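You operate a simulated robot arm through the tools that you are given. There is no shell and no other tool.

You run a simulated robot arm. Do the job below in one go: nothing can be reset, and whatever is moved stays where it is left.

Task
Scoop rice from the grey tub into both trays on the wooden table, press it flat, close the tub.
Fine: one scoop in each red well; white press; the grey lid; put scoop and press back. Set down upright: white scoop, white press.
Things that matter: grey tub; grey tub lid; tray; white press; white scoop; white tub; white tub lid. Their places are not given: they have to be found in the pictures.

It is judged by the outcome, as a careful person would: the job done as asked, and still so three seconds after it is handed in. It fails if anything else is knocked over, pushed out of place, dropped, spilled or broken. Lids that push on must go on centred and level and be pressed home; caps that screw on are set level and turned clockwise until they are tight.

Robot
A 7-joint arm with a two-finger parallel gripper, fixed in place. Base frame: the origin is at the foot of the arm, x ahead of it, y to its left, z up; the work surface is at about z = 850. Units: mm, rad, N and s.
Its first joint turns from -2.897 to 2.897 rad. Payload 4.4 kg.
The TCP is the grasp point between the finger pads, 23 mm short of the fingertips. In the tool frame z runs along the fingers and y along their closing line. Largest opening 94 mm; finger width 38, thickness 10; the body of the gripper, 54 by 96 mm, starts 39 mm behind the TCP.
Orientation is told as [roll, pitch, yaw] about the base's x, y, z axes, in that order, counted from this pose: with the fingers straight down and closing along the base's y, the tool's x points along the base's -x, its y along +y and its z along -z.

Tools
- The arm moves only by the tool send_rows. Its argument "targets" is a list that holds one entry, the list of rows, each a list of 7 numbers: the shift along the tool's x, y, z in units of 300 mm (1.0 is 300 mm), then the turn, a rotation vector about the tool's x, y, z in units of 45 degrees (1.0 is 45 degrees), then the finger opening in mm, from 0 to 94. In form: [[[tx, ty, tz, rx, ry, rz, claw], ...]]. A call has 1 to 20 rows; each row is the pose to reach, as a shift and turn from the pose commanded when the call began, along the tool's axes at that moment. A call with a number of a shift or a turn outside -1 to 1 is refused whole. Rows are played at 5 a second. More than 50 mm and 0.15 rad between two rows, or a gripper value outside its range, and nothing of the call is played. A pose out of reach is approached as far as the arm can. The call stops where the force on the tool passes 60 N (or 10 N more than at its start, if that is more) or the arm is blocked; 0.2 s more then pass. Each finger travels about 72 mm/s and halts on what it meets, pressing with about 31 N; the grip force reading is that of the motor and also rises with nothing between the fingers. The clock runs only during rows and for 0.2 s after the last one: add rows that repeat a pose to give the fingers time. The reply holds the time, the measured pose of the TCP, the force on the tool along the base axes, the opening and the grip force, in the units named above and with some noise, with the torque about the TCP (base axes, N m) and any sound that the robot's microphone picked up, and new pictures: "show" is both (left out), scene, wrist or none.
- Cameras (640 x 400 px; columns grow to the right, rows downward): "scene" is fixed at [50.3, -649.6, 1645.5]; the picture's right is [0.91, -0.41, 0.00], its down [-0.21, -0.47, -0.86] and it looks along [0.35, 0.78, -0.52] (base axes); focal length 371 px, centre (320, 200). "wrist" rides on the gripper at [86, 16, -74] in the tool frame; the picture's right is [-0.18, 0.98, 0.00], its down [-0.58, -0.11, -0.81] and it looks along [-0.79, -0.15, 0.59] (tool axes); focal length 243 px, centre (320, 200).
- locate(camera, pixels): there is no depth. For up to 12 entries [column, row, z] of the newest picture of that camera ("zoom" is the newest enlarged one), the place [x, y] in the base frame at which the ray of that pixel passes the height z, good to about 2 mm. The clock stands still meanwhile.
- close_up(camera, box): a new picture of the part [left, top, right, bottom] of that camera's present view, enlarged. The clock stands still meanwhile.
- hand_in(): hands the job in; it is judged then, once.

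Leave the gripper open and the arm clear of the work at the hand-in unless told otherwise.

The tools are called after "Emit:" as name(argument=value, ...) on one line, values as JSON. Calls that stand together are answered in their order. send_rows: Moves the arm, as the interface text tells. Its arguments: {"type":"object","properties":{"targets":{"type":"array","items":{"type":"array","items":{"type":"array","items":{"type":"number"}}}},"show":{"type":"string","enum":["both","scene","wrist","none"]}},"required":["targets"]} The other tools are called the same way: locate (camera, pixels) gives the place at which the rays of pixels pass given heights; close_up (camera, box) takes an enlarged picture of a part of a camera's view; hand_in () hands the job in.

At the start:

```text
time_s: 0.0
eef_pos: [388.6, 546.4, 1213.2]
tcp_rot: [0.0, 0.0, 0.0]
wrist_force: [0.6, -0.3, -0.7]
moment: [-0.01, -0.01, -0.01]
gripper_width: 94.0
finger_force: 0.1
```

scene: 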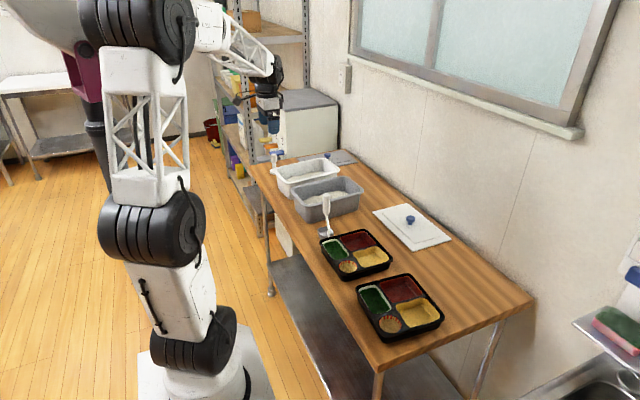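
wrist: 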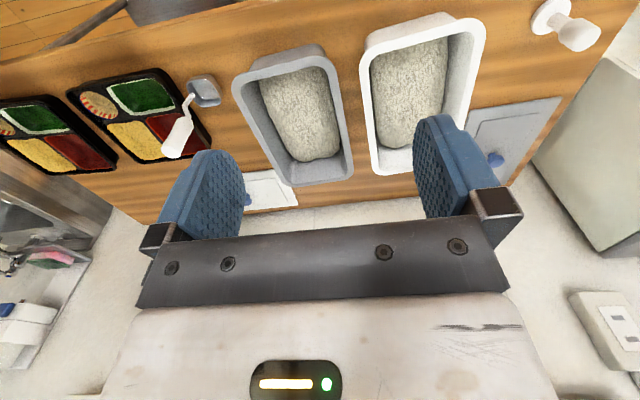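

I see two tubs (white and grey), two trays, a scoop near the trays and a white press near the left end, with two lids. I'll look at enlarged views before moving.

Emit:
close_up(camera="scene", box=[240, 130, 400, 230])

Emit:
close_up(camera="scene", box=[300, 190, 460, 350])

Emit:
close_up(camera="wrist", box=[0, 0, 320, 200])

Emit:
close_up(camera="wrist", box=[320, 0, 640, 200])

```text
4.00 times, centred on (320, 180) of scene
```

zoom: 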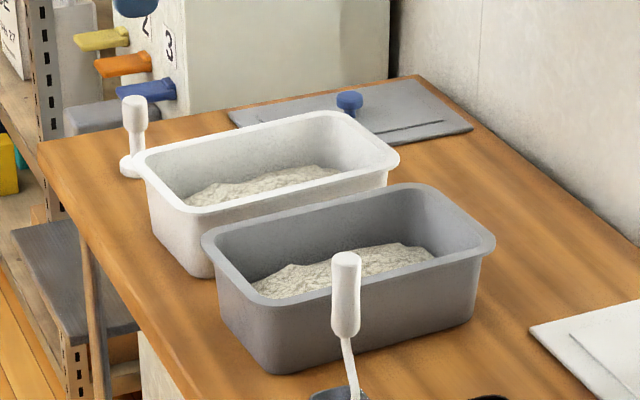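

```text
2.50 times, centred on (380, 270) of scene
```

zoom: 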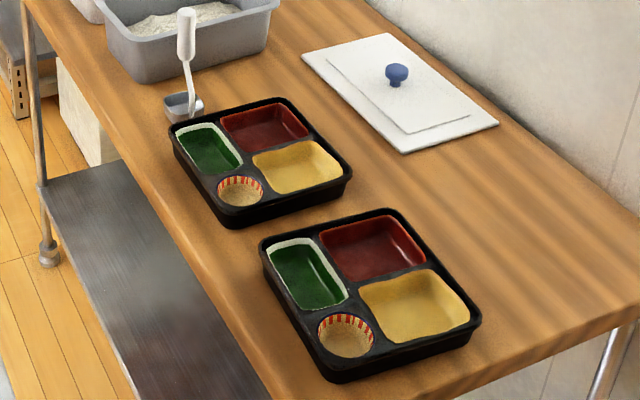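

```text
2.00 times, centred on (160, 100) of wrist
```

zoom: 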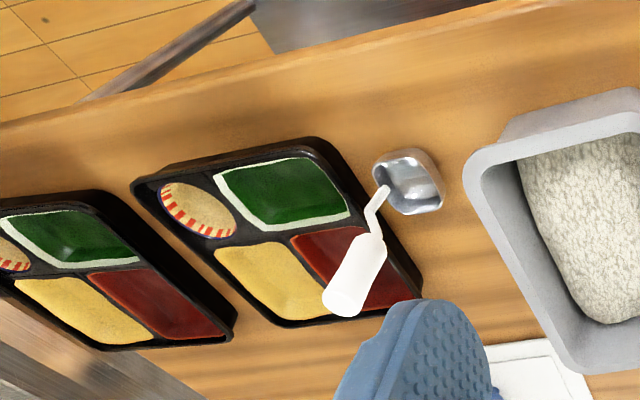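

```text
2.00 times, centred on (480, 100) of wrist
```

zoom: 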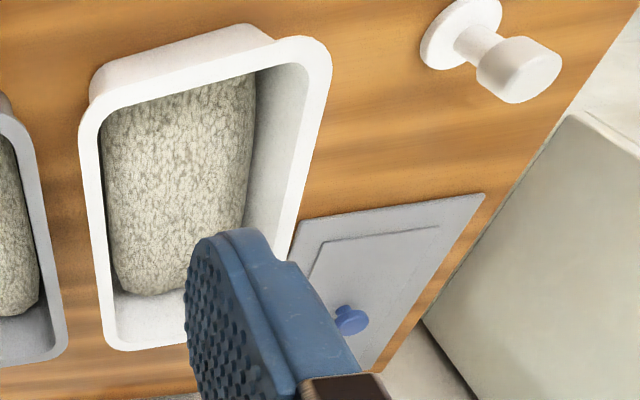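

I'll measure table points with the scene camera: tub bases, tub rims, scoop, press, lids and the red wells.

Emit:
locate(camera="scene", pixels=[[308.7, 223.5, 850], [358.7, 210.5, 850], [290, 191, 950], [307, 205, 950], [363.7, 191, 950], [345, 176, 950], [325, 232, 850], [326, 196, 1000], [274, 155, 950], [273, 172, 850], [327, 158, 850], [410, 221, 870]])

Emit:
locate(camera="scene", pixels=[[341, 236, 880], [364, 231, 880], [376, 243, 880], [352, 251, 880], [380, 282, 880], [404, 275, 880], [422, 294, 880], [393, 303, 880], [343, 281, 850], [393, 262, 850], [372, 207, 850], [411, 250, 850]])

Emit:
locate(camera="wrist", pixels=[[205, 92, 850], [190, 98, 980], [165, 152, 1000], [550, 15, 850], [578, 35, 950], [240, 85, 950], [285, 185, 950], [353, 170, 950], [315, 55, 950], [495, 158, 870], [468, 110, 850], [562, 97, 850]])

```text
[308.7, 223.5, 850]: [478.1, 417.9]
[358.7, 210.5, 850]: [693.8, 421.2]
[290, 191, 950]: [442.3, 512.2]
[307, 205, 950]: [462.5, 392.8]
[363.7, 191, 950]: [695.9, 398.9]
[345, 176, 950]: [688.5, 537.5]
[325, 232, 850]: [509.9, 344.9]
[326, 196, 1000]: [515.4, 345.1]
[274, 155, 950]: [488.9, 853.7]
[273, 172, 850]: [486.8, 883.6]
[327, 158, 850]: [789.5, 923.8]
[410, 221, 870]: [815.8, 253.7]
```

```text
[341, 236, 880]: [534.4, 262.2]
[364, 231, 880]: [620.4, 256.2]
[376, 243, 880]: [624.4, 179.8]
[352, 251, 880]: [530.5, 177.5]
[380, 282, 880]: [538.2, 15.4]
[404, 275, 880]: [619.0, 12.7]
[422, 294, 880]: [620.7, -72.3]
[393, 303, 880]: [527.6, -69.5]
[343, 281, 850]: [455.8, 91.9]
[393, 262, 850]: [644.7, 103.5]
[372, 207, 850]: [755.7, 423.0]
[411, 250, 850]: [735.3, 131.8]
```

```text
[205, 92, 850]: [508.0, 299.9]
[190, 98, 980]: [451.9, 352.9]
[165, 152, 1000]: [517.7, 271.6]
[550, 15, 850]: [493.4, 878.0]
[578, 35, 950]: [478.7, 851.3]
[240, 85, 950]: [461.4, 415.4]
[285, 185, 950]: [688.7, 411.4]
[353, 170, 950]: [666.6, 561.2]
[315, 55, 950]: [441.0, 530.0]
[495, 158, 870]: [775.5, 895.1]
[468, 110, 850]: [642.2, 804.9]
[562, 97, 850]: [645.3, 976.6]
```

I read the grey tub at about x 440–695, y 395–545 with its rim near z 950. The scoop cup is at about (498, 316) with its handle top near z 1025, the press at about (485, 865), and the grey lid at the far end near (775, 895). I'll move the gripper to the near side of the scoop for a closer look.

Emit:
send_rows(targets=[[[0.004, -0.11, 0.087, 0, 0, 0, 94], [0.008, -0.22, 0.174, 0, 0, 0, 94], [0.012, -0.33, 0.261, 0, 0, 0, 94], [0.016, -0.44, 0.348, 0, 0, 0, 94], [0.02, -0.55, 0.435, 0, 0, 0, 94], [0.024, -0.66, 0.522, 0, 0, 0, 94], [0.027, -0.77, 0.61, 0, 0, 0, 94]]])

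```text
time_s: 1.6
eef_pos: [382.1, 315.6, 1032.9]
tcp_rot: [0.001, -0.001, 0.004]
wrist_force: [0.4, 0.2, 0.3]
moment: [0.05, -0.01, 0.02]
gripper_width: 94.1
finger_force: 0.0
```

scene: 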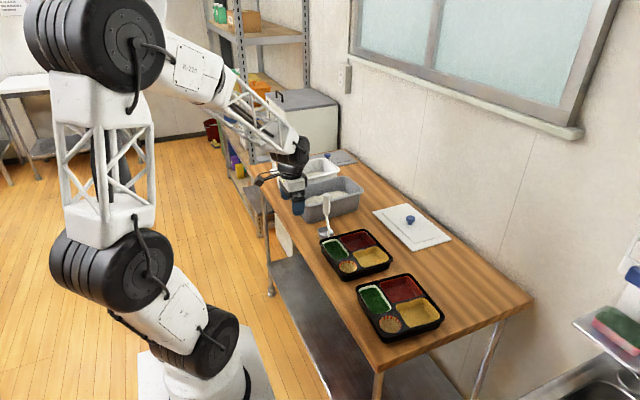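
wrist: 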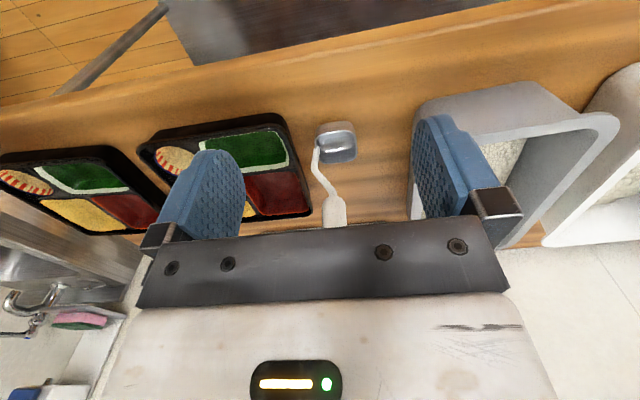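

The scoop is in view between the fingers, at about (333, 150). I'll enlarge it.

Emit:
close_up(camera="wrist", box=[260, 90, 420, 240])

Emit:
close_up(camera="scene", box=[296, 180, 360, 244])

Emit:
locate(camera="wrist", pixels=[[318, 145, 870], [318, 145, 890], [322, 126, 890], [352, 122, 890], [356, 155, 890], [320, 160, 890], [356, 155, 850], [320, 135, 850], [334, 200, 950], [334, 225, 1000]])

```text
2.67 times, centred on (340, 165) of wrist
```

zoom: 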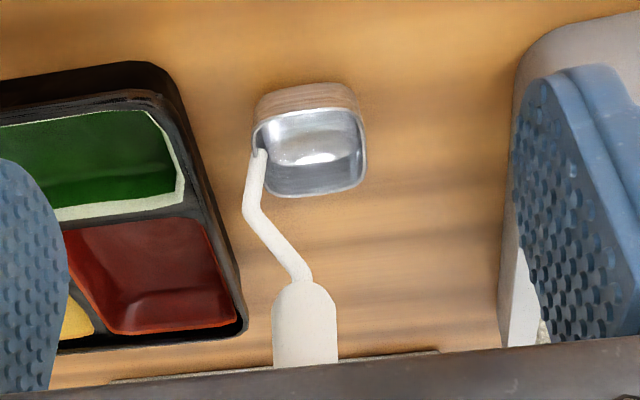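

```text
6.25 times, centred on (328, 212) of scene
```

zoom: 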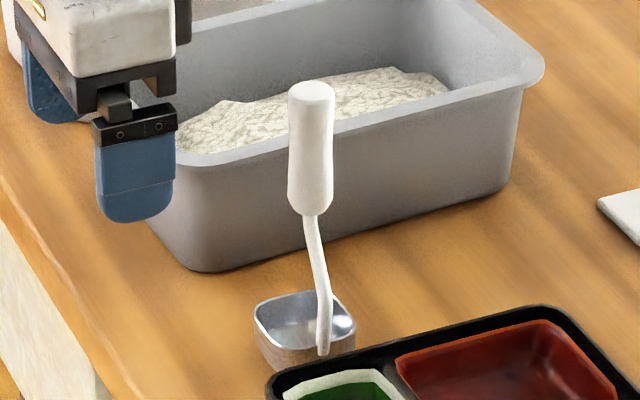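

```text
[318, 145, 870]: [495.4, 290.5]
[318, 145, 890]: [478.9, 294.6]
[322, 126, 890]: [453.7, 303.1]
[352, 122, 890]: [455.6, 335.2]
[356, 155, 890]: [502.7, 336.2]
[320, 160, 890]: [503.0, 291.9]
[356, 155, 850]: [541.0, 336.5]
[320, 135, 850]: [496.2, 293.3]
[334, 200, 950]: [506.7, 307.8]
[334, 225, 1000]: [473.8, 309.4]
```

I see the cup on the table with its stem on the tray side (-y) and a vertical white handle above the cup. I'll triangulate the rim, neck and handle top from both cameras.

Emit:
locate(camera="wrist", pixels=[[336.2, 147, 870], [336.2, 147, 880], [336.2, 147, 890], [332.5, 197, 940], [332.5, 197, 960], [332.5, 197, 980], [318, 146, 860], [318, 146, 880], [316, 131.5, 880], [356.5, 149, 880], [353, 131, 880], [321, 163, 880]])

Emit:
locate(camera="scene", pixels=[[325.6, 232, 870], [325.6, 232, 880], [325.6, 232, 890], [326.4, 214.4, 940], [326.4, 214.4, 960], [326.4, 214.4, 980], [326.7, 194, 1000], [326.7, 194, 1020], [326.7, 194, 1040], [323, 194, 1020], [330, 194, 1020]])

```text
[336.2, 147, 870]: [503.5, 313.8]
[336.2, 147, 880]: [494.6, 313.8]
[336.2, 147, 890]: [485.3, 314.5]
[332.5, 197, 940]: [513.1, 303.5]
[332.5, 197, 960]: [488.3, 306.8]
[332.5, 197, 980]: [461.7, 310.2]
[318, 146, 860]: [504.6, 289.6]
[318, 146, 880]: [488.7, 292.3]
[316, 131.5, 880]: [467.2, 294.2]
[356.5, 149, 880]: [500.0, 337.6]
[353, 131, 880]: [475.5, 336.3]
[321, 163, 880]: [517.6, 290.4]
```

```text
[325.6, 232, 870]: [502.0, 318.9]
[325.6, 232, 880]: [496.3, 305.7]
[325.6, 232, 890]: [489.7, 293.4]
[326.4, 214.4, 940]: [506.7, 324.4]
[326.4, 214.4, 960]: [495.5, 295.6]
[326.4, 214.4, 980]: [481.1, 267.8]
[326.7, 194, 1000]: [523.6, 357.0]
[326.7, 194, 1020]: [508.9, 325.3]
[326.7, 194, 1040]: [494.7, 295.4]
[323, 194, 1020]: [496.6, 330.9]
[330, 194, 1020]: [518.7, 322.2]
```

The scoop's handle is about 22 mm thick and 950–1033 high at (498, 307), and the cup is about 45 mm square. Before touching anything I want a close look at the press, the grey lid (which looks far out) and the rice level. I'll rise and turn the gripper 45° towards the far end.

Emit:
send_rows(targets=[[[-0.048, 0.117, -0.071, 0, 0, -0.143, 94], [-0.095, 0.233, -0.143, 0, 0, -0.286, 94], [-0.143, 0.35, -0.214, 0, 0, -0.429, 94], [-0.19, 0.467, -0.286, 0, 0, -0.571, 94], [-0.238, 0.583, -0.357, 0, 0, -0.714, 94], [-0.286, 0.7, -0.429, 0, 0, -0.857, 94], [-0.333, 0.817, -0.5, 0, 0, -1.0, 94], [-0.333, 0.817, -0.5, 0, 0, -1.0, 94]]])

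```text
time_s: 3.4
eef_pos: [481.1, 559.6, 1182.6]
tcp_rot: [-0.001, -0.001, 0.788]
wrist_force: [0.8, 0.1, -0.1]
moment: [0.01, -0.02, -0.02]
gripper_width: 93.9
finger_force: 0.1
```

scene: 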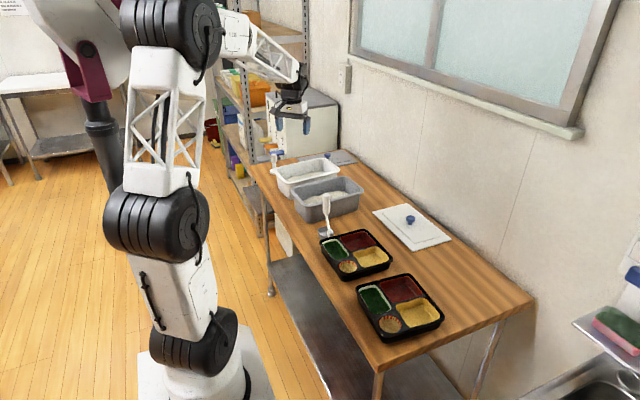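
wrist: 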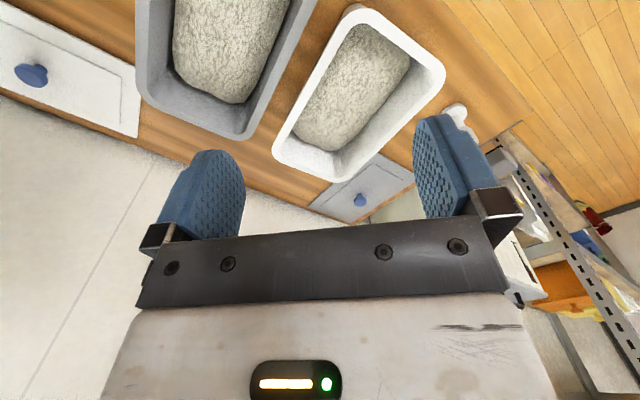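

The grey lid is visible at about (365, 190), behind the white tub. I'll enlarge it and locate it.

Emit:
close_up(camera="wrist", box=[260, 80, 500, 230])

Emit:
locate(camera="wrist", pixels=[[361, 199, 880], [361, 199, 870], [376, 152, 855], [412, 177, 855], [310, 207, 855], [352, 222, 855], [232, 105, 890], [250, 135, 950], [318, 0, 950], [139, 90, 950], [30, 73, 880]])

Emit:
close_up(camera="scene", box=[260, 130, 372, 200])

```text
2.67 times, centred on (380, 155) of wrist
```

zoom: 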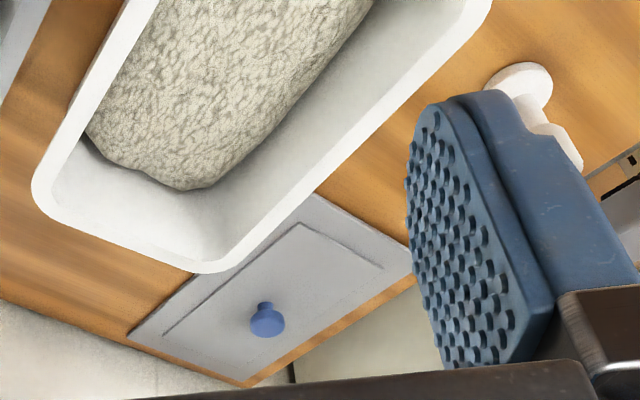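

```text
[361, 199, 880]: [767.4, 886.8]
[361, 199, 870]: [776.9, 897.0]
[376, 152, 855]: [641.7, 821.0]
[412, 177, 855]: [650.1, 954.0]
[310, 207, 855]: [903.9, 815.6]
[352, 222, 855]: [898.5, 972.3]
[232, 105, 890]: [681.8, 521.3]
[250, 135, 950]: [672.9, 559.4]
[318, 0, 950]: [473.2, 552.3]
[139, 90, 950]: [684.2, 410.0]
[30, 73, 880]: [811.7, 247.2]
```

```text
5.71 times, centred on (316, 165) of scene
```

zoom: 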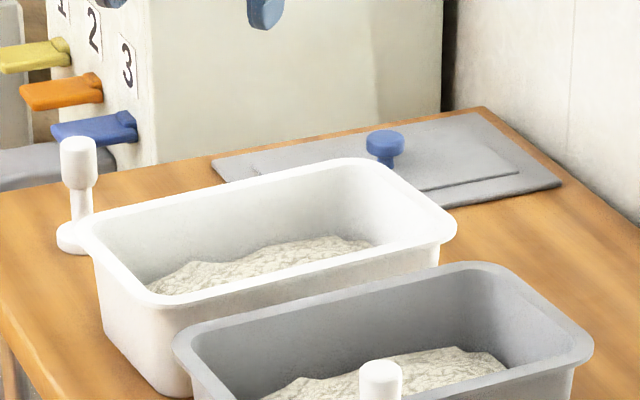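

Next I'll estimate the rice surface height in the grey tub from rays in both cameras, and measure the press.

Emit:
locate(camera="scene", pixels=[[338.8, 191.5, 880], [338.8, 191.5, 900], [338.8, 191.5, 920], [310.8, 197.4, 900], [349, 196, 900], [273.7, 156, 930], [273.7, 156, 950], [273.7, 156, 970], [273.5, 171, 850], [273.5, 171, 860], [327.3, 153.5, 880], [327.3, 153.5, 870]])

Emit:
locate(camera="wrist", pixels=[[458, 112, 850], [458, 112, 860], [474, 139, 950], [175, 60, 880], [175, 60, 900], [175, 60, 920], [232, 103, 900], [232, 103, 920], [275, 40, 900], [275, 40, 920], [200, 0, 900]])

```text
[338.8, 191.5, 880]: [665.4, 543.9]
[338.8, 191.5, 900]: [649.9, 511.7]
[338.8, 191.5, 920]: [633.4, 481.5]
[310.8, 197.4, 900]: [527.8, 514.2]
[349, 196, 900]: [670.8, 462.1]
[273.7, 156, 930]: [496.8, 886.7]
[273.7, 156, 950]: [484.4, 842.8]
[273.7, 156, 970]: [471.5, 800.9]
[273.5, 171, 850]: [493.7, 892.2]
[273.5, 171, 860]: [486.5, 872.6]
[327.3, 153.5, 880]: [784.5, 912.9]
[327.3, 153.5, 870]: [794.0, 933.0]
```

```text
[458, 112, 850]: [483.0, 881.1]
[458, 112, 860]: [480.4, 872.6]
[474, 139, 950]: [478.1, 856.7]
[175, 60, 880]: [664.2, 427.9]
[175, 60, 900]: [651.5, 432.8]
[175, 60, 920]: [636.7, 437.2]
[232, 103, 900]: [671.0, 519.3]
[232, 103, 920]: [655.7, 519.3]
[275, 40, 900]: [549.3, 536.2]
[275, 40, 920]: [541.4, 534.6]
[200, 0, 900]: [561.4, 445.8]
```

The rice surface is about z 895–905 in the grey tub. The grey lid covers about x 642–902, y 818–975 with its knob near (770, 887). The press stands near (484, 872). Next I'll bring the open gripper above the scoop handle, pointing straight down at z 1090.

Emit:
send_rows(targets=[[[0.079, -0.091, 0.043, 0, 0, 0.143, 94], [0.159, -0.183, 0.086, 0, 0, 0.286, 94], [0.238, -0.274, 0.129, 0, 0, 0.429, 94], [0.317, -0.366, 0.171, 0, 0, 0.571, 94], [0.396, -0.457, 0.214, 0, 0, 0.714, 94], [0.476, -0.549, 0.257, 0, 0, 0.857, 94], [0.555, -0.64, 0.3, 0, 0, 1.0, 94], [0.555, -0.64, 0.3, 0, 0, 1.0, 94]]])

```text
time_s: 5.2
eef_pos: [500.2, 307.5, 1091.6]
tcp_rot: [0.0, 0.0, 0.001]
wrist_force: [0.2, 0.5, 0.1]
moment: [0.03, 0.01, -0.01]
gripper_width: 93.9
finger_force: 0.0
```

scene: 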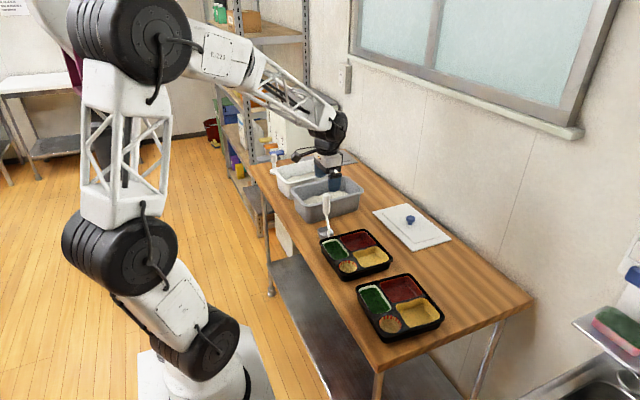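
wrist: 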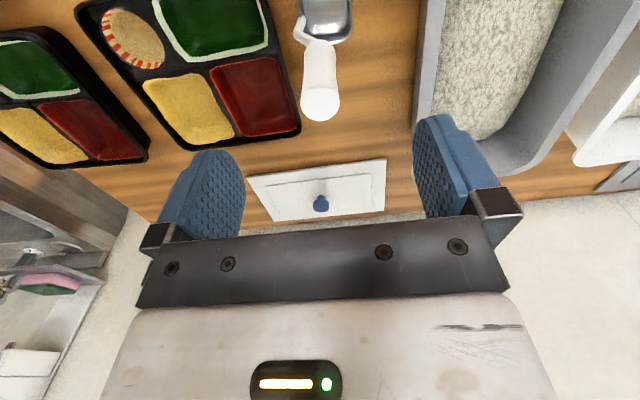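

The handle top shows at (320, 103) in the wrist view. I'll triangulate it.

Emit:
locate(camera="wrist", pixels=[[321, 104, 1020], [321, 104, 1033], [321, 104, 1045], [320, 45, 955]])

Emit:
close_up(camera="scene", box=[290, 140, 386, 250])

Emit:
close_up(camera="wrist", box=[240, 0, 400, 150])

```text
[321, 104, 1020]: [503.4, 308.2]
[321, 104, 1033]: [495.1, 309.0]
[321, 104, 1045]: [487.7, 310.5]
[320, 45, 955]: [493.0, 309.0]
```

```text
3.64 times, centred on (338, 195) of scene
```

zoom: 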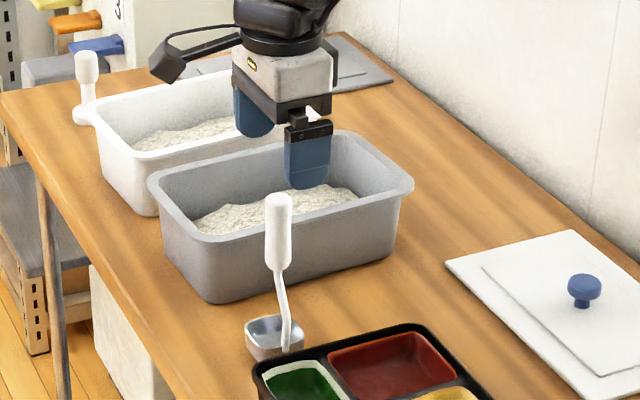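

```text
2.67 times, centred on (320, 75) of wrist
```

zoom: 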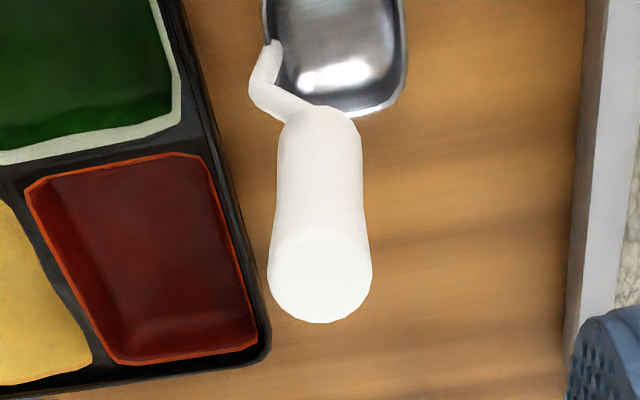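

The handle axis is at about (498, 308). I'll lower to TCP z 1002 around the handle and then close.

Emit:
send_rows(targets=[[[0.006, 0.002, 0.1, 0, 0, 0, 94], [0.006, 0.002, 0.2, 0, 0, 0, 94], [0.006, 0.002, 0.293, 0, 0, 0, 94], [0.006, 0.002, 0.293, 0, 0, 0, 94], [0.006, 0.002, 0.293, 0, 0, 0, 40], [0.006, 0.002, 0.293, 0, 0, 0, 40], [0.006, 0.002, 0.293, 0, 0, 0, 10], [0.006, 0.002, 0.293, 0, 0, 0, 10], [0.006, 0.002, 0.293, 0, 0, 0, 10], [0.006, 0.002, 0.293, 0, 0, 0, 10]]])

```text
time_s: 7.4
eef_pos: [496.7, 306.3, 1003.7]
tcp_rot: [0.0, 0.0, 0.001]
wrist_force: [0.3, 0.3, -0.5]
moment: [-0.01, 0.02, -0.03]
gripper_width: 23.1
finger_force: 31.0
```

scene: 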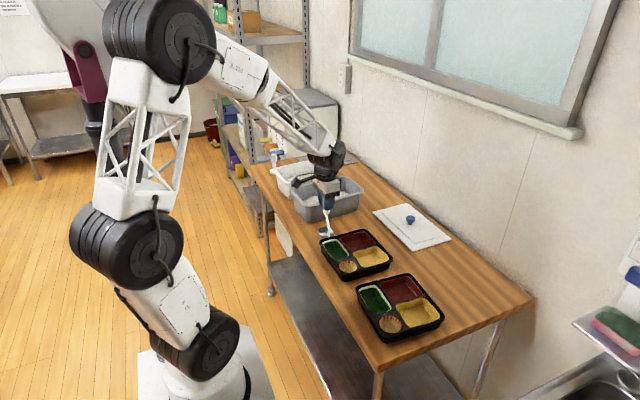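
wrist: 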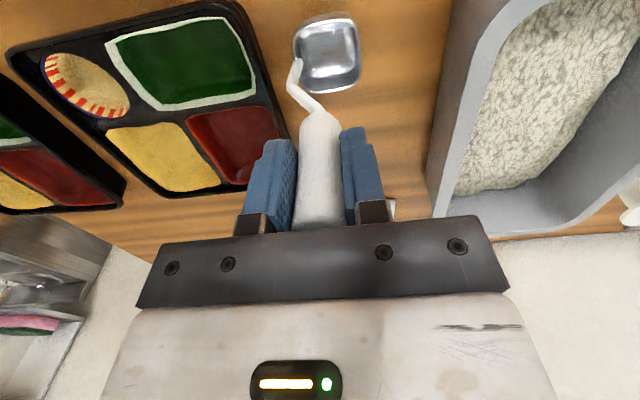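

The handle is gripped at 23.1 mm. I'll lift straight up 135 mm and carry the scoop over the grey tub.

Emit:
send_rows(targets=[[[0, 0, -0.08, 0, 0, 0, 10], [0, 0, -0.2, 0, 0, 0, 10], [0, 0, -0.33, 0, 0, 0, 10], [0, 0, -0.45, 0, 0, 0, 10], [-0.08, 0.12, -0.45, 0, 0, 0, 10], [-0.16, 0.24, -0.45, 0, 0, 0, 10], [-0.24, 0.36, -0.45, 0, 0, 0, 10], [-0.32, 0.44, -0.45, 0, 0, 0, 10], [-0.38, 0.52, -0.45, 0, 0, 0, 10], [-0.38, 0.52, -0.45, 0, 0, 0, 10]]])

```text
time_s: 9.6
eef_pos: [611.5, 463.5, 1138.6]
tcp_rot: [-0.001, 0.0, 0.0]
wrist_force: [0.0, 0.3, -1.8]
moment: [0.02, 0.01, 0.02]
gripper_width: 23.3
finger_force: 30.9
```

scene: 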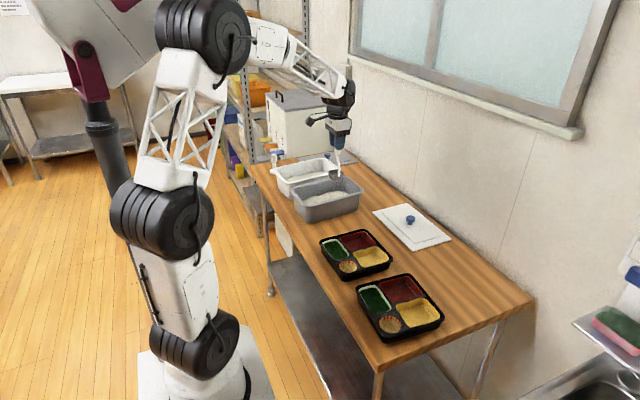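
wrist: 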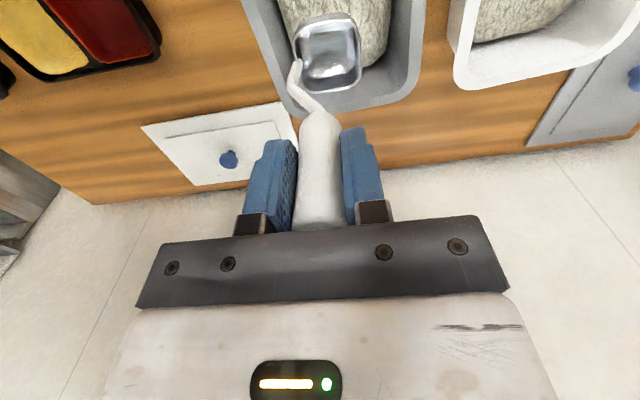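

The scoop weighs about 0.18 kg and hangs over the grey tub with an empty cup. I'll tilt it 40° so the cup opens towards the robot, and lower it to just above the rice.

Emit:
send_rows(targets=[[[0.063, 0, 0.006, 0, -0.178, 0, 10], [0.132, 0, 0.021, 0, -0.356, 0, 10], [0.195, 0, 0.045, 0, -0.533, 0, 10], [0.254, 0, 0.078, 0, -0.711, 0, 10], [0.311, 0, 0.12, 0, -0.889, 0, 10], [0.311, 0, 0.24, 0, -0.889, 0, 10], [0.311, 0, 0.34, 0, -0.889, 0, 10], [0.311, 0, 0.34, 0, -0.889, 0, 10]]])

Emit:
close_up(camera="scene", box=[280, 120, 408, 230])

```text
time_s: 11.4
eef_pos: [519.5, 460.6, 1035.7]
tcp_rot: [0.0, -0.699, 0.0]
wrist_force: [-0.2, -0.3, -1.2]
moment: [-0.01, 0.12, 0.0]
gripper_width: 23.1
finger_force: 30.8
```

scene: 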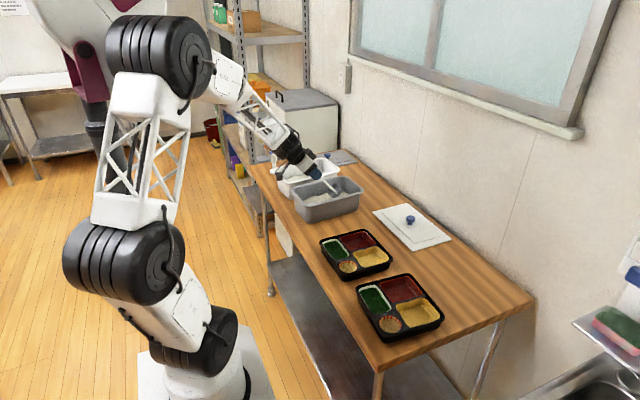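
wrist: 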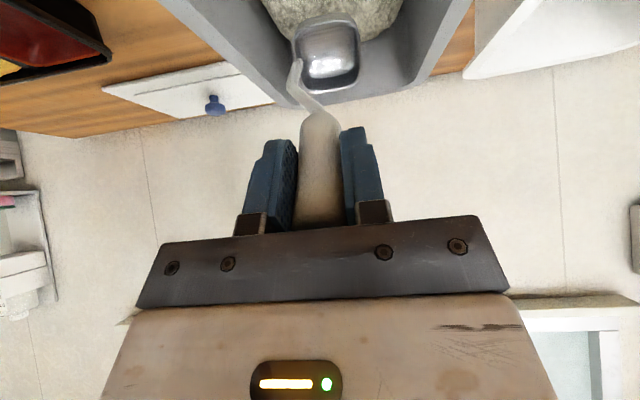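

```text
3.64 times, centred on (344, 175) of scene
```

zoom: 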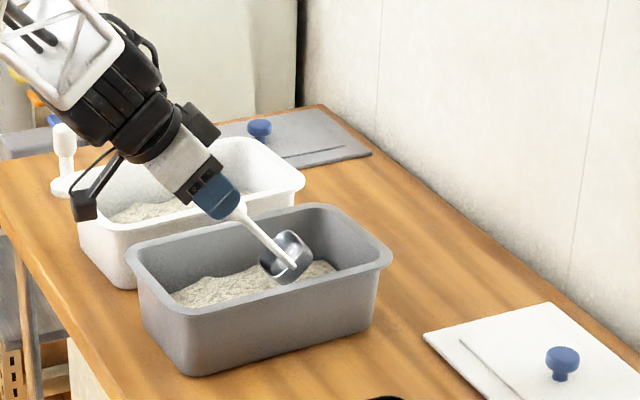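

The cup is clear inside the tub. I'll dig by lowering into the rice, sweeping towards the robot while levelling the cup.

Emit:
send_rows(targets=[[[0.05, 0, 0.0595, 0, 0, 0, 10], [0.072, 0, 0.086, 0, 0, 0, 10], [0.094, 0, 0.112, 0, 0, 0, 10], [0.068, 0, 0.092, 0, 0.178, 0, 10], [0.042, 0, 0.08, 0, 0.356, 0, 10], [0.01, 0, 0.083, 0, 0.533, 0, 10], [-0.027, 0, 0.095, 0, 0.711, 0, 10], [-0.063, 0, 0.12, 0, 0.889, 0, 10], [-0.063, 0, 0.12, 0, 0.889, 0, 10]]])

Emit:
close_up(camera="scene", box=[280, 120, 408, 230])

Emit:
close_up(camera="wrist", box=[240, 0, 440, 130])

```text
time_s: 13.4
eef_pos: [555.7, 462.6, 1020.7]
tcp_rot: [0.0, 0.002, 0.001]
wrist_force: [0.2, 1.1, -1.4]
moment: [0.0, 0.02, 0.01]
gripper_width: 23.2
finger_force: 31.2
```

scene: 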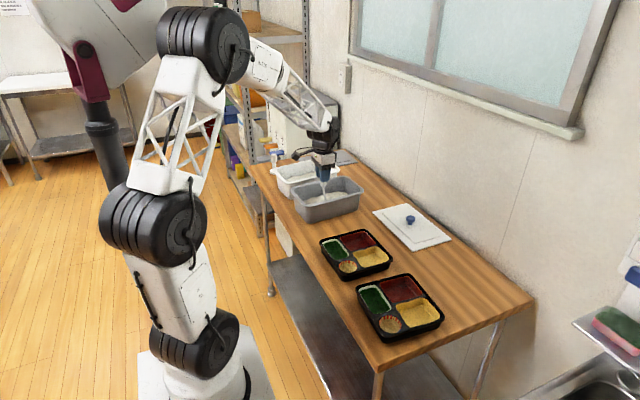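
wrist: 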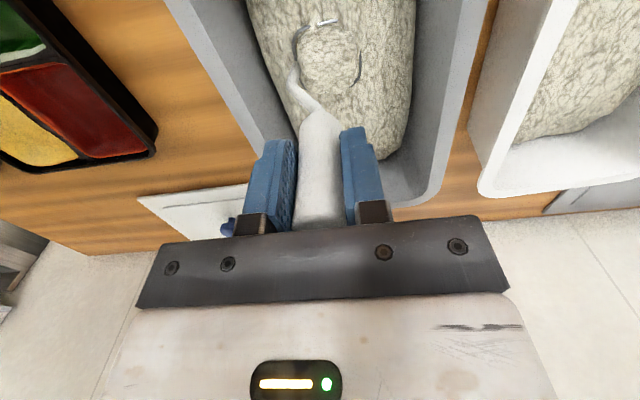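

```text
3.64 times, centred on (344, 175) of scene
```

zoom: 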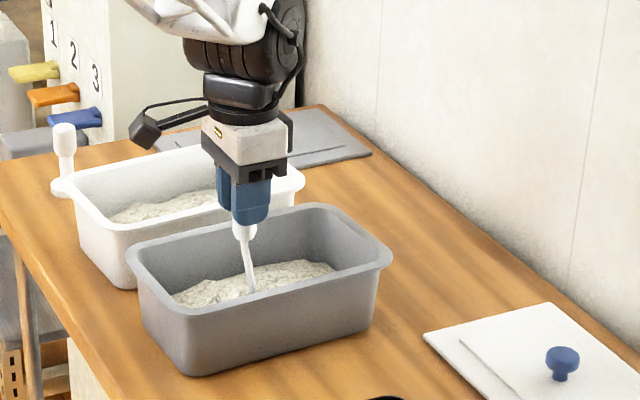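

```text
3.08 times, centred on (340, 65) of wrist
```

zoom: 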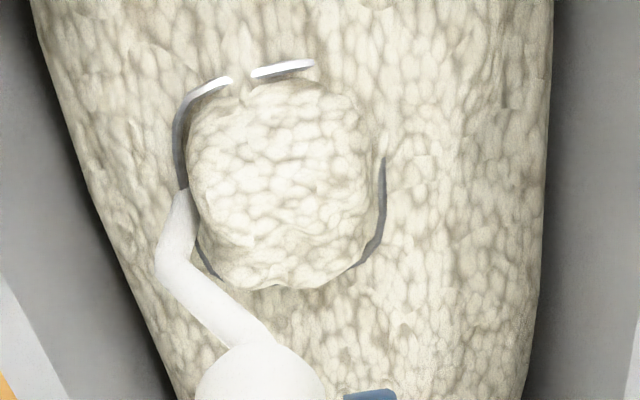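

The cup is heaped with rice. I'll lift it straight out, keep it level and carry it across to hover over the first tray's red well.

Emit:
send_rows(targets=[[[0, 0, -0.06, 0, 0, 0, 10], [0, 0, -0.15, 0, 0, 0, 10], [0, 0, -0.25, 0, 0, 0, 10], [0, 0, -0.34, 0, 0, 0, 10], [0, 0, -0.4, 0, 0, 0, 10], [-0.005, -0.06, -0.4, 0, 0, 0, 10], [-0.015, -0.17, -0.4, 0, 0, 0, 10], [-0.025, -0.29, -0.4, 0, 0, 0, 10], [-0.035, -0.41, -0.4, 0, 0, 0, 10], [-0.045, -0.53, -0.4, 0, 0, 0, 10], [-0.055, -0.65, -0.4, 0, 0, 0, 10], [-0.065, -0.75, -0.4, 0, 0, 0, 10], [-0.073, -0.81, -0.4, 0, 0, 0, 10], [-0.073, -0.84, -0.4, 0, 0, 0, 10], [-0.073, -0.84, -0.4, 0, 0, 0, 10]]])

Emit:
close_up(camera="wrist", box=[160, 0, 480, 200])

Emit:
close_up(camera="scene", box=[280, 130, 472, 300])

```text
time_s: 16.6
eef_pos: [578.6, 211.5, 1140.8]
tcp_rot: [0.001, 0.002, -0.001]
wrist_force: [0.1, 0.2, -1.8]
moment: [0.03, 0.0, -0.02]
gripper_width: 23.2
finger_force: 30.3
```

scene: 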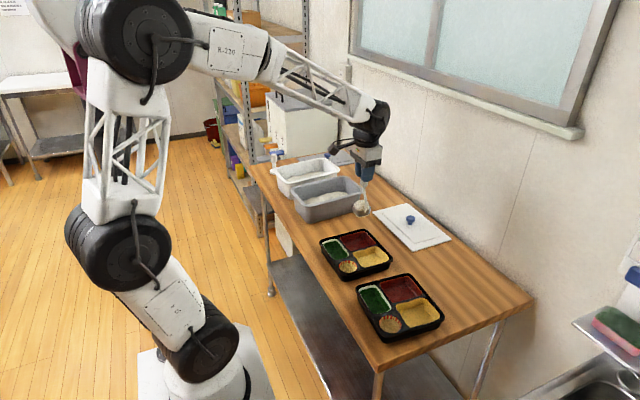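
wrist: 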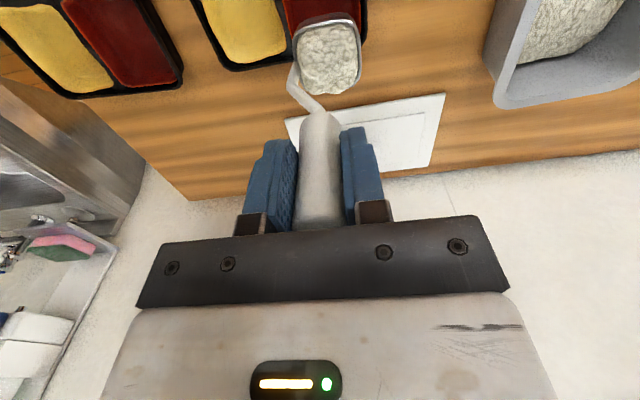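

```text
2.00 times, centred on (320, 100) of wrist
```

zoom: 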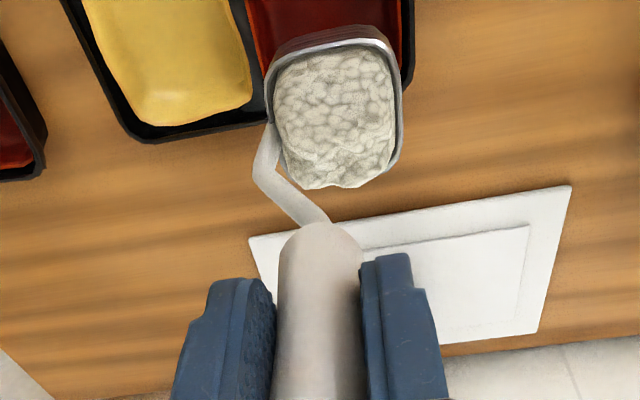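

```text
2.35 times, centred on (376, 215) of scene
```

zoom: 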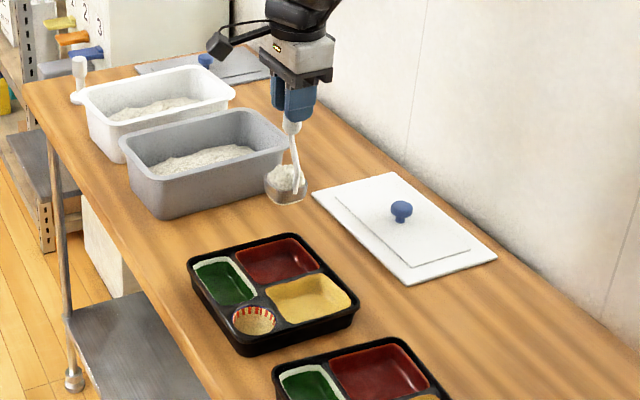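

The heaped cup is intact above the first tray. Before tipping I need the table's front edge and the exact positions of the wells and trays, to keep the wrist camera bracket clear.

Emit:
locate(camera="scene", pixels=[[250.6, 166, 850], [287, 225, 850], [333.5, 298, 850], [373, 370, 850]])

Emit:
locate(camera="wrist", pixels=[[232, 70, 880], [365, 40, 880], [302, 27, 880], [245, 62, 880], [60, 98, 880], [184, 84, 880], [285, 56, 880], [164, 85, 880]])

Emit:
close_up(camera="scene", box=[310, 210, 470, 360])

```text
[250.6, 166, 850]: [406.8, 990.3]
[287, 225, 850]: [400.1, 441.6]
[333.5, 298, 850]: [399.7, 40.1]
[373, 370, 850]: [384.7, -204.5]
```

```text
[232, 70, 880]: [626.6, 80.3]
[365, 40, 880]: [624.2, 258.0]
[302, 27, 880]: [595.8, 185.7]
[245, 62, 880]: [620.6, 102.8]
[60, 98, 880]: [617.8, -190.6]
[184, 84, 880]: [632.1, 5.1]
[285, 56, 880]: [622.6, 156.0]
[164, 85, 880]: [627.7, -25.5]
```

```text
2.67 times, centred on (390, 285) of scene
```

zoom: 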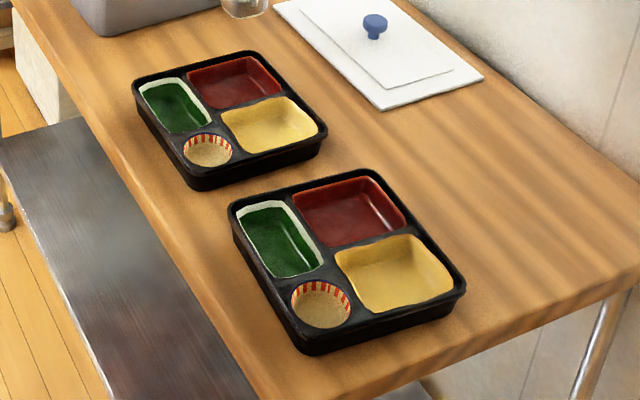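

The table's front edge is at x ≈ 400, red well 1 centres on (577, 219) and red well 2 on (576, −28), with the tray rim near z 880. I'll lower the cup over well 1 and tip it 40° towards the robot, keeping the pouring lip over the well.

Emit:
send_rows(targets=[[[0, 0, 0.133, 0, 0, 0, 10], [0, 0, 0.233, 0, 0, 0, 10], [0, 0, 0.293, 0, 0, 0, 10], [0.0427, 0, 0.2873, 0, -0.178, 0, 10], [0.0893, 0, 0.2893, 0, -0.356, 0, 10], [0.135, 0, 0.3003, 0, -0.533, 0, 10], [0.1783, 0, 0.3187, 0, -0.711, 0, 10], [0.2187, 0, 0.3453, 0, -0.889, 0, 10], [0.2187, 0, 0.3453, 0, -0.889, 0, 10]]])

Emit:
close_up(camera="scene", box=[290, 180, 450, 290])

```text
time_s: 18.6
eef_pos: [511.7, 212.1, 1035.7]
tcp_rot: [-0.001, -0.701, 0.002]
wrist_force: [0.6, -0.5, -2.6]
moment: [0.01, 0.12, 0.03]
gripper_width: 23.1
finger_force: 30.9
```

scene: 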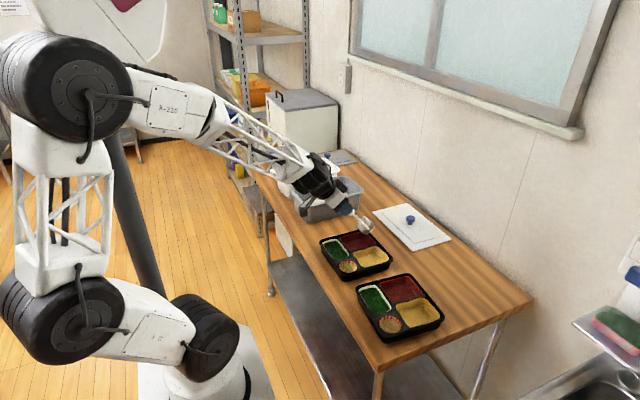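
wrist: 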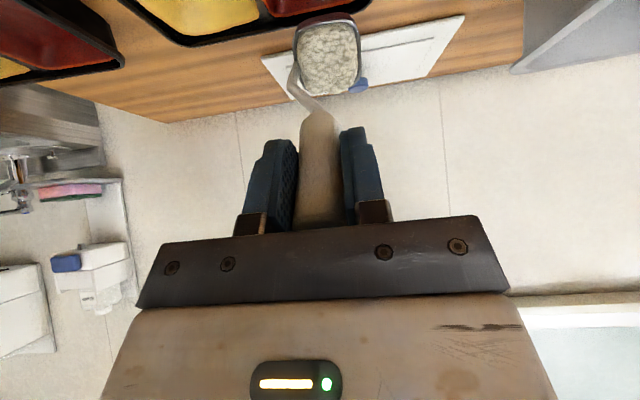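

```text
3.64 times, centred on (370, 235) of scene
```

zoom: 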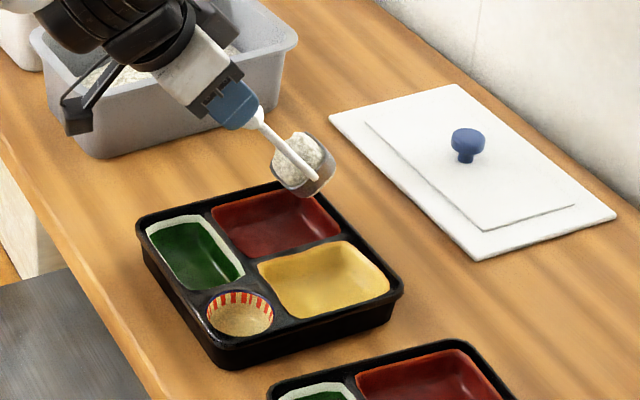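

The rice is still in the cup at 40°. I'll check where the cup is over the well.

Emit:
locate(camera="scene", pixels=[[361.5, 231.5, 920], [365, 224, 935], [371, 231, 920]])

```text
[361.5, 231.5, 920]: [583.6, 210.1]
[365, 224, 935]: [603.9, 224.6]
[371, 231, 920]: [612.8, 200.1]
```

The lip is over the well. I'll continue tipping to 72°.

Emit:
send_rows(targets=[[[0.0523, 0, 0, 0, -0.178, 0, 10], [0.1046, 0, 0.0089, 0, -0.356, 0, 10], [0.1635, 0, 0.019, 0, -0.533, 0, 10], [0.2205, 0, 0.038, 0, -0.711, 0, 10], [0.2205, 0, 0.038, 0, -0.711, 0, 10], [0.2205, 0, 0.038, 0, -0.711, 0, 10]]])

Emit:
close_up(camera="scene", box=[290, 180, 450, 290])

```text
time_s: 19.4
eef_pos: [487.6, 215.5, 903.5]
tcp_rot: [-0.197, -0.912, 0.166]
wrist_force: [3.9, 3.4, 17.9]
moment: [0.48, 0.12, -0.3]
gripper_width: 22.5
finger_force: 31.8
stopped in row 4: the force on the tool passed its limit at 110 N (the readings are from after the stop); the commanded pose is now the measured one
```

scene: 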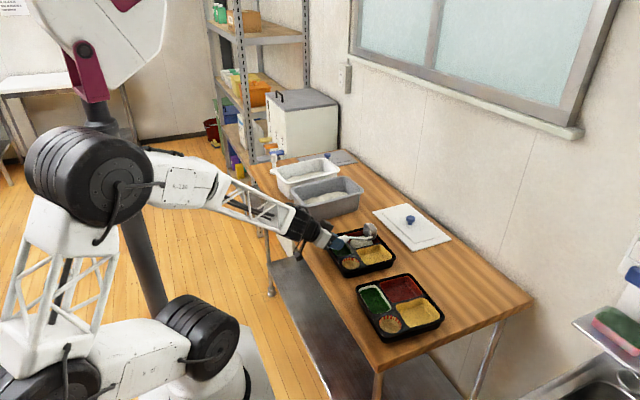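
wrist: 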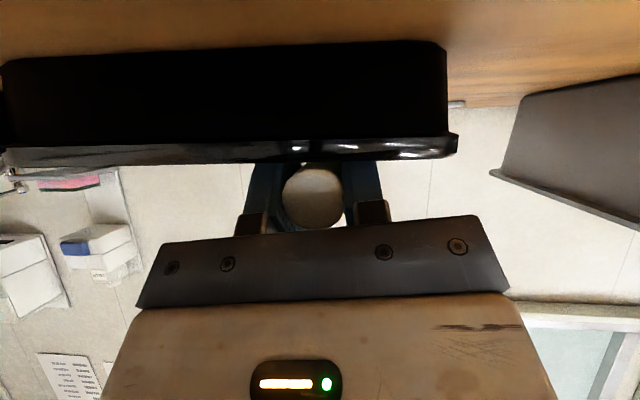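

```text
3.64 times, centred on (370, 235) of scene
```

zoom: 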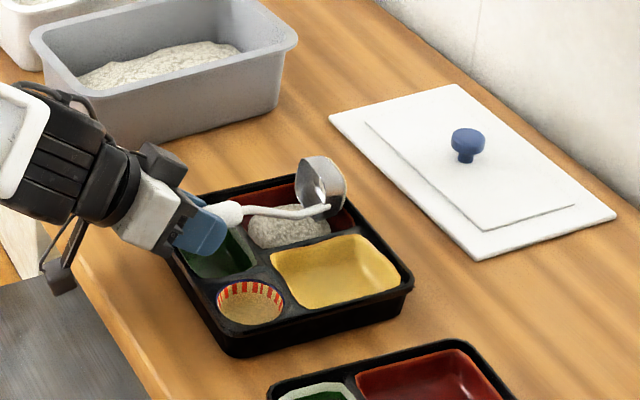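

The rice went into red well 1, but the arm could not reach the steeper tilt, sagged and touched the first tray. The fingers are over its green well. I'll lift straight up (base +z) first and then check for damage.

Emit:
send_rows(targets=[[[-0.026, -0.004, -0.02, 0, 0, 0, 10], [-0.079, -0.012, -0.06, 0, 0, 0, 10], [-0.158, -0.024, -0.12, 0, 0, 0, 10], [-0.237, -0.036, -0.18, 0, 0, 0, 10]]])

Emit:
close_up(camera="scene", box=[290, 180, 450, 290])

```text
time_s: 20.4
eef_pos: [488.2, 214.8, 992.1]
tcp_rot: [-0.199, -0.906, 0.166]
wrist_force: [-0.1, 0.1, -1.2]
moment: [0.02, 0.14, -0.02]
gripper_width: 22.9
finger_force: 31.2
```

scene: 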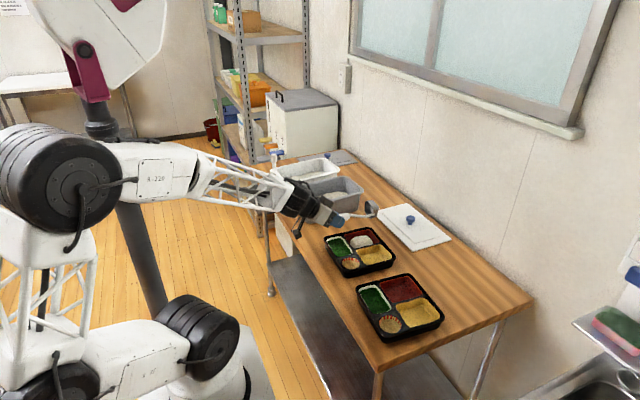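
wrist: 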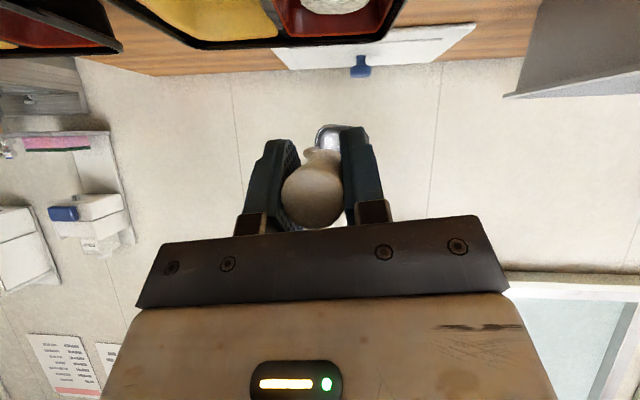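

```text
3.64 times, centred on (370, 235) of scene
```

zoom: 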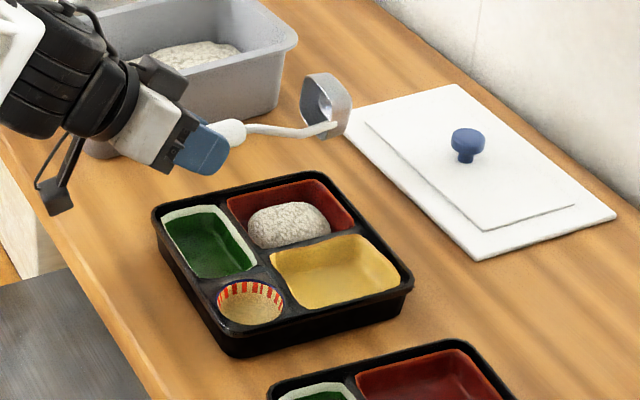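

The rice sits as a mound in red well 1 with nothing spilled. The first tray has been nudged about 10–15 mm, and the scoop has pivoted in the grip. I'll raise and turn the gripper back towards vertical, then assess.

Emit:
send_rows(targets=[[[-0.063, -0.01, -0.048, -0.02, 0.176, 0.012, 10], [-0.126, -0.019, -0.096, -0.04, 0.352, 0.025, 10], [-0.19, -0.029, -0.144, -0.06, 0.528, 0.037, 10], [-0.253, -0.038, -0.192, -0.08, 0.704, 0.049, 10], [-0.316, -0.048, -0.24, -0.102, 0.88, 0.0615, 10], [-0.316, -0.048, -0.24, -0.102, 0.88, 0.0615, 10]]])

Emit:
close_up(camera="scene", box=[280, 130, 472, 250])

```text
time_s: 21.8
eef_pos: [485.8, 216.9, 1111.1]
tcp_rot: [-0.028, -0.227, 0.02]
wrist_force: [0.7, 0.5, -1.8]
moment: [0.01, 0.07, -0.04]
gripper_width: 22.9
finger_force: 30.9
```

scene: 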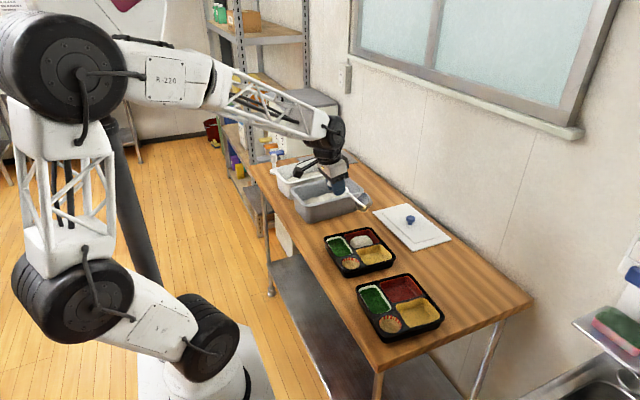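
wrist: 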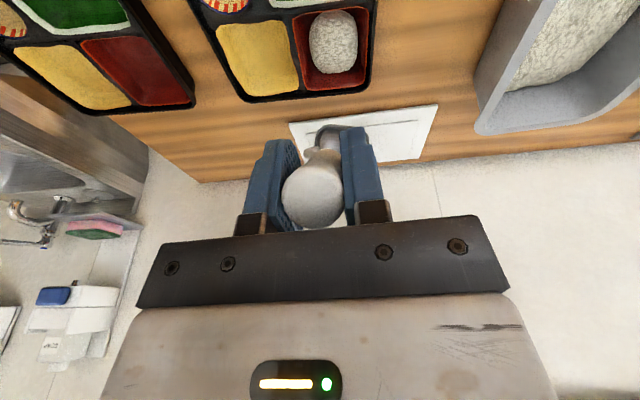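

```text
3.33 times, centred on (376, 190) of scene
```

zoom: 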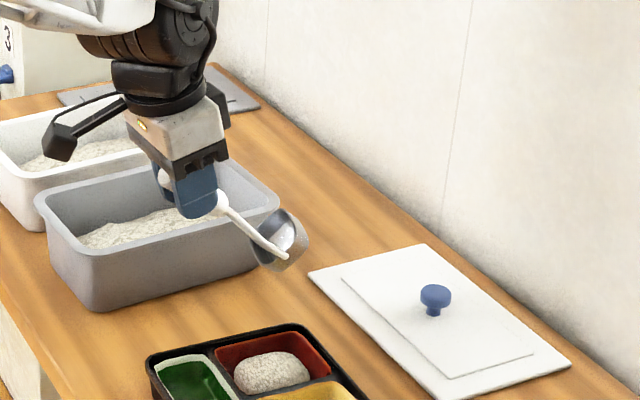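

The scoop has pivoted about 45° in the grip. I'll straighten it by setting it upright on the table and taking a fresh grip, so I'll move back over its home spot and lean the hand the other way.

Emit:
send_rows(targets=[[[-0.007, 0.061, -0.02, -0.007, 0.147, 0.004, 10], [-0.014, 0.123, -0.039, -0.014, 0.295, 0.008, 10], [-0.02, 0.184, -0.058, -0.02, 0.442, 0.012, 10], [-0.027, 0.246, -0.078, -0.027, 0.59, 0.016, 10], [-0.034, 0.307, -0.097, -0.034, 0.737, 0.02, 10], [-0.034, 0.307, -0.097, -0.034, 0.737, 0.02, 10]]])

Emit:
close_up(camera="scene", box=[270, 120, 430, 250])

```text
time_s: 23.2
eef_pos: [491.3, 309.1, 1137.3]
tcp_rot: [-0.006, 0.353, -0.007]
wrist_force: [0.1, -0.7, -0.7]
moment: [-0.02, 0.07, 0.0]
gripper_width: 22.8
finger_force: 31.0
```

scene: 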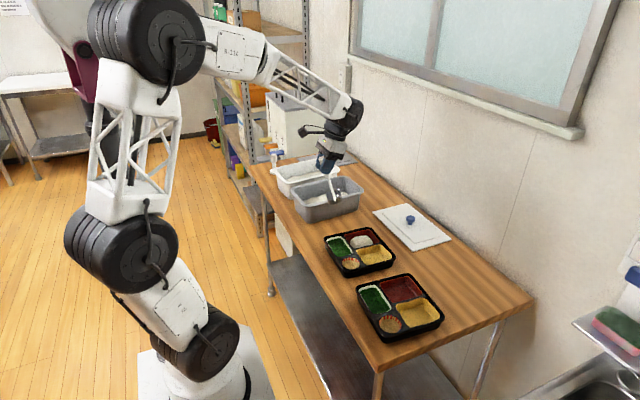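
wrist: 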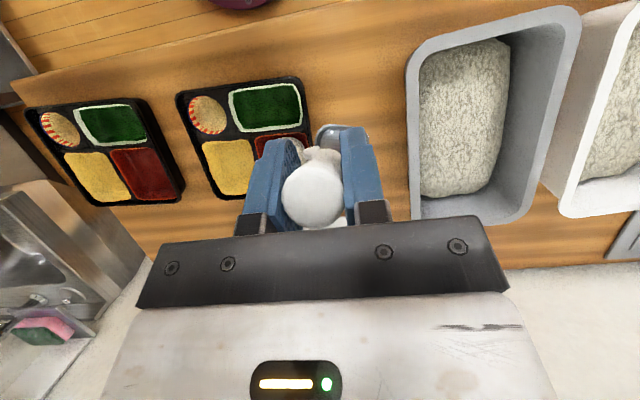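

```text
3.08 times, centred on (350, 185) of scene
```

zoom: 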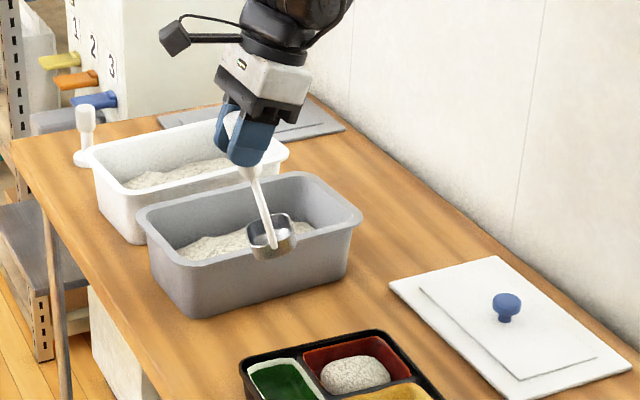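

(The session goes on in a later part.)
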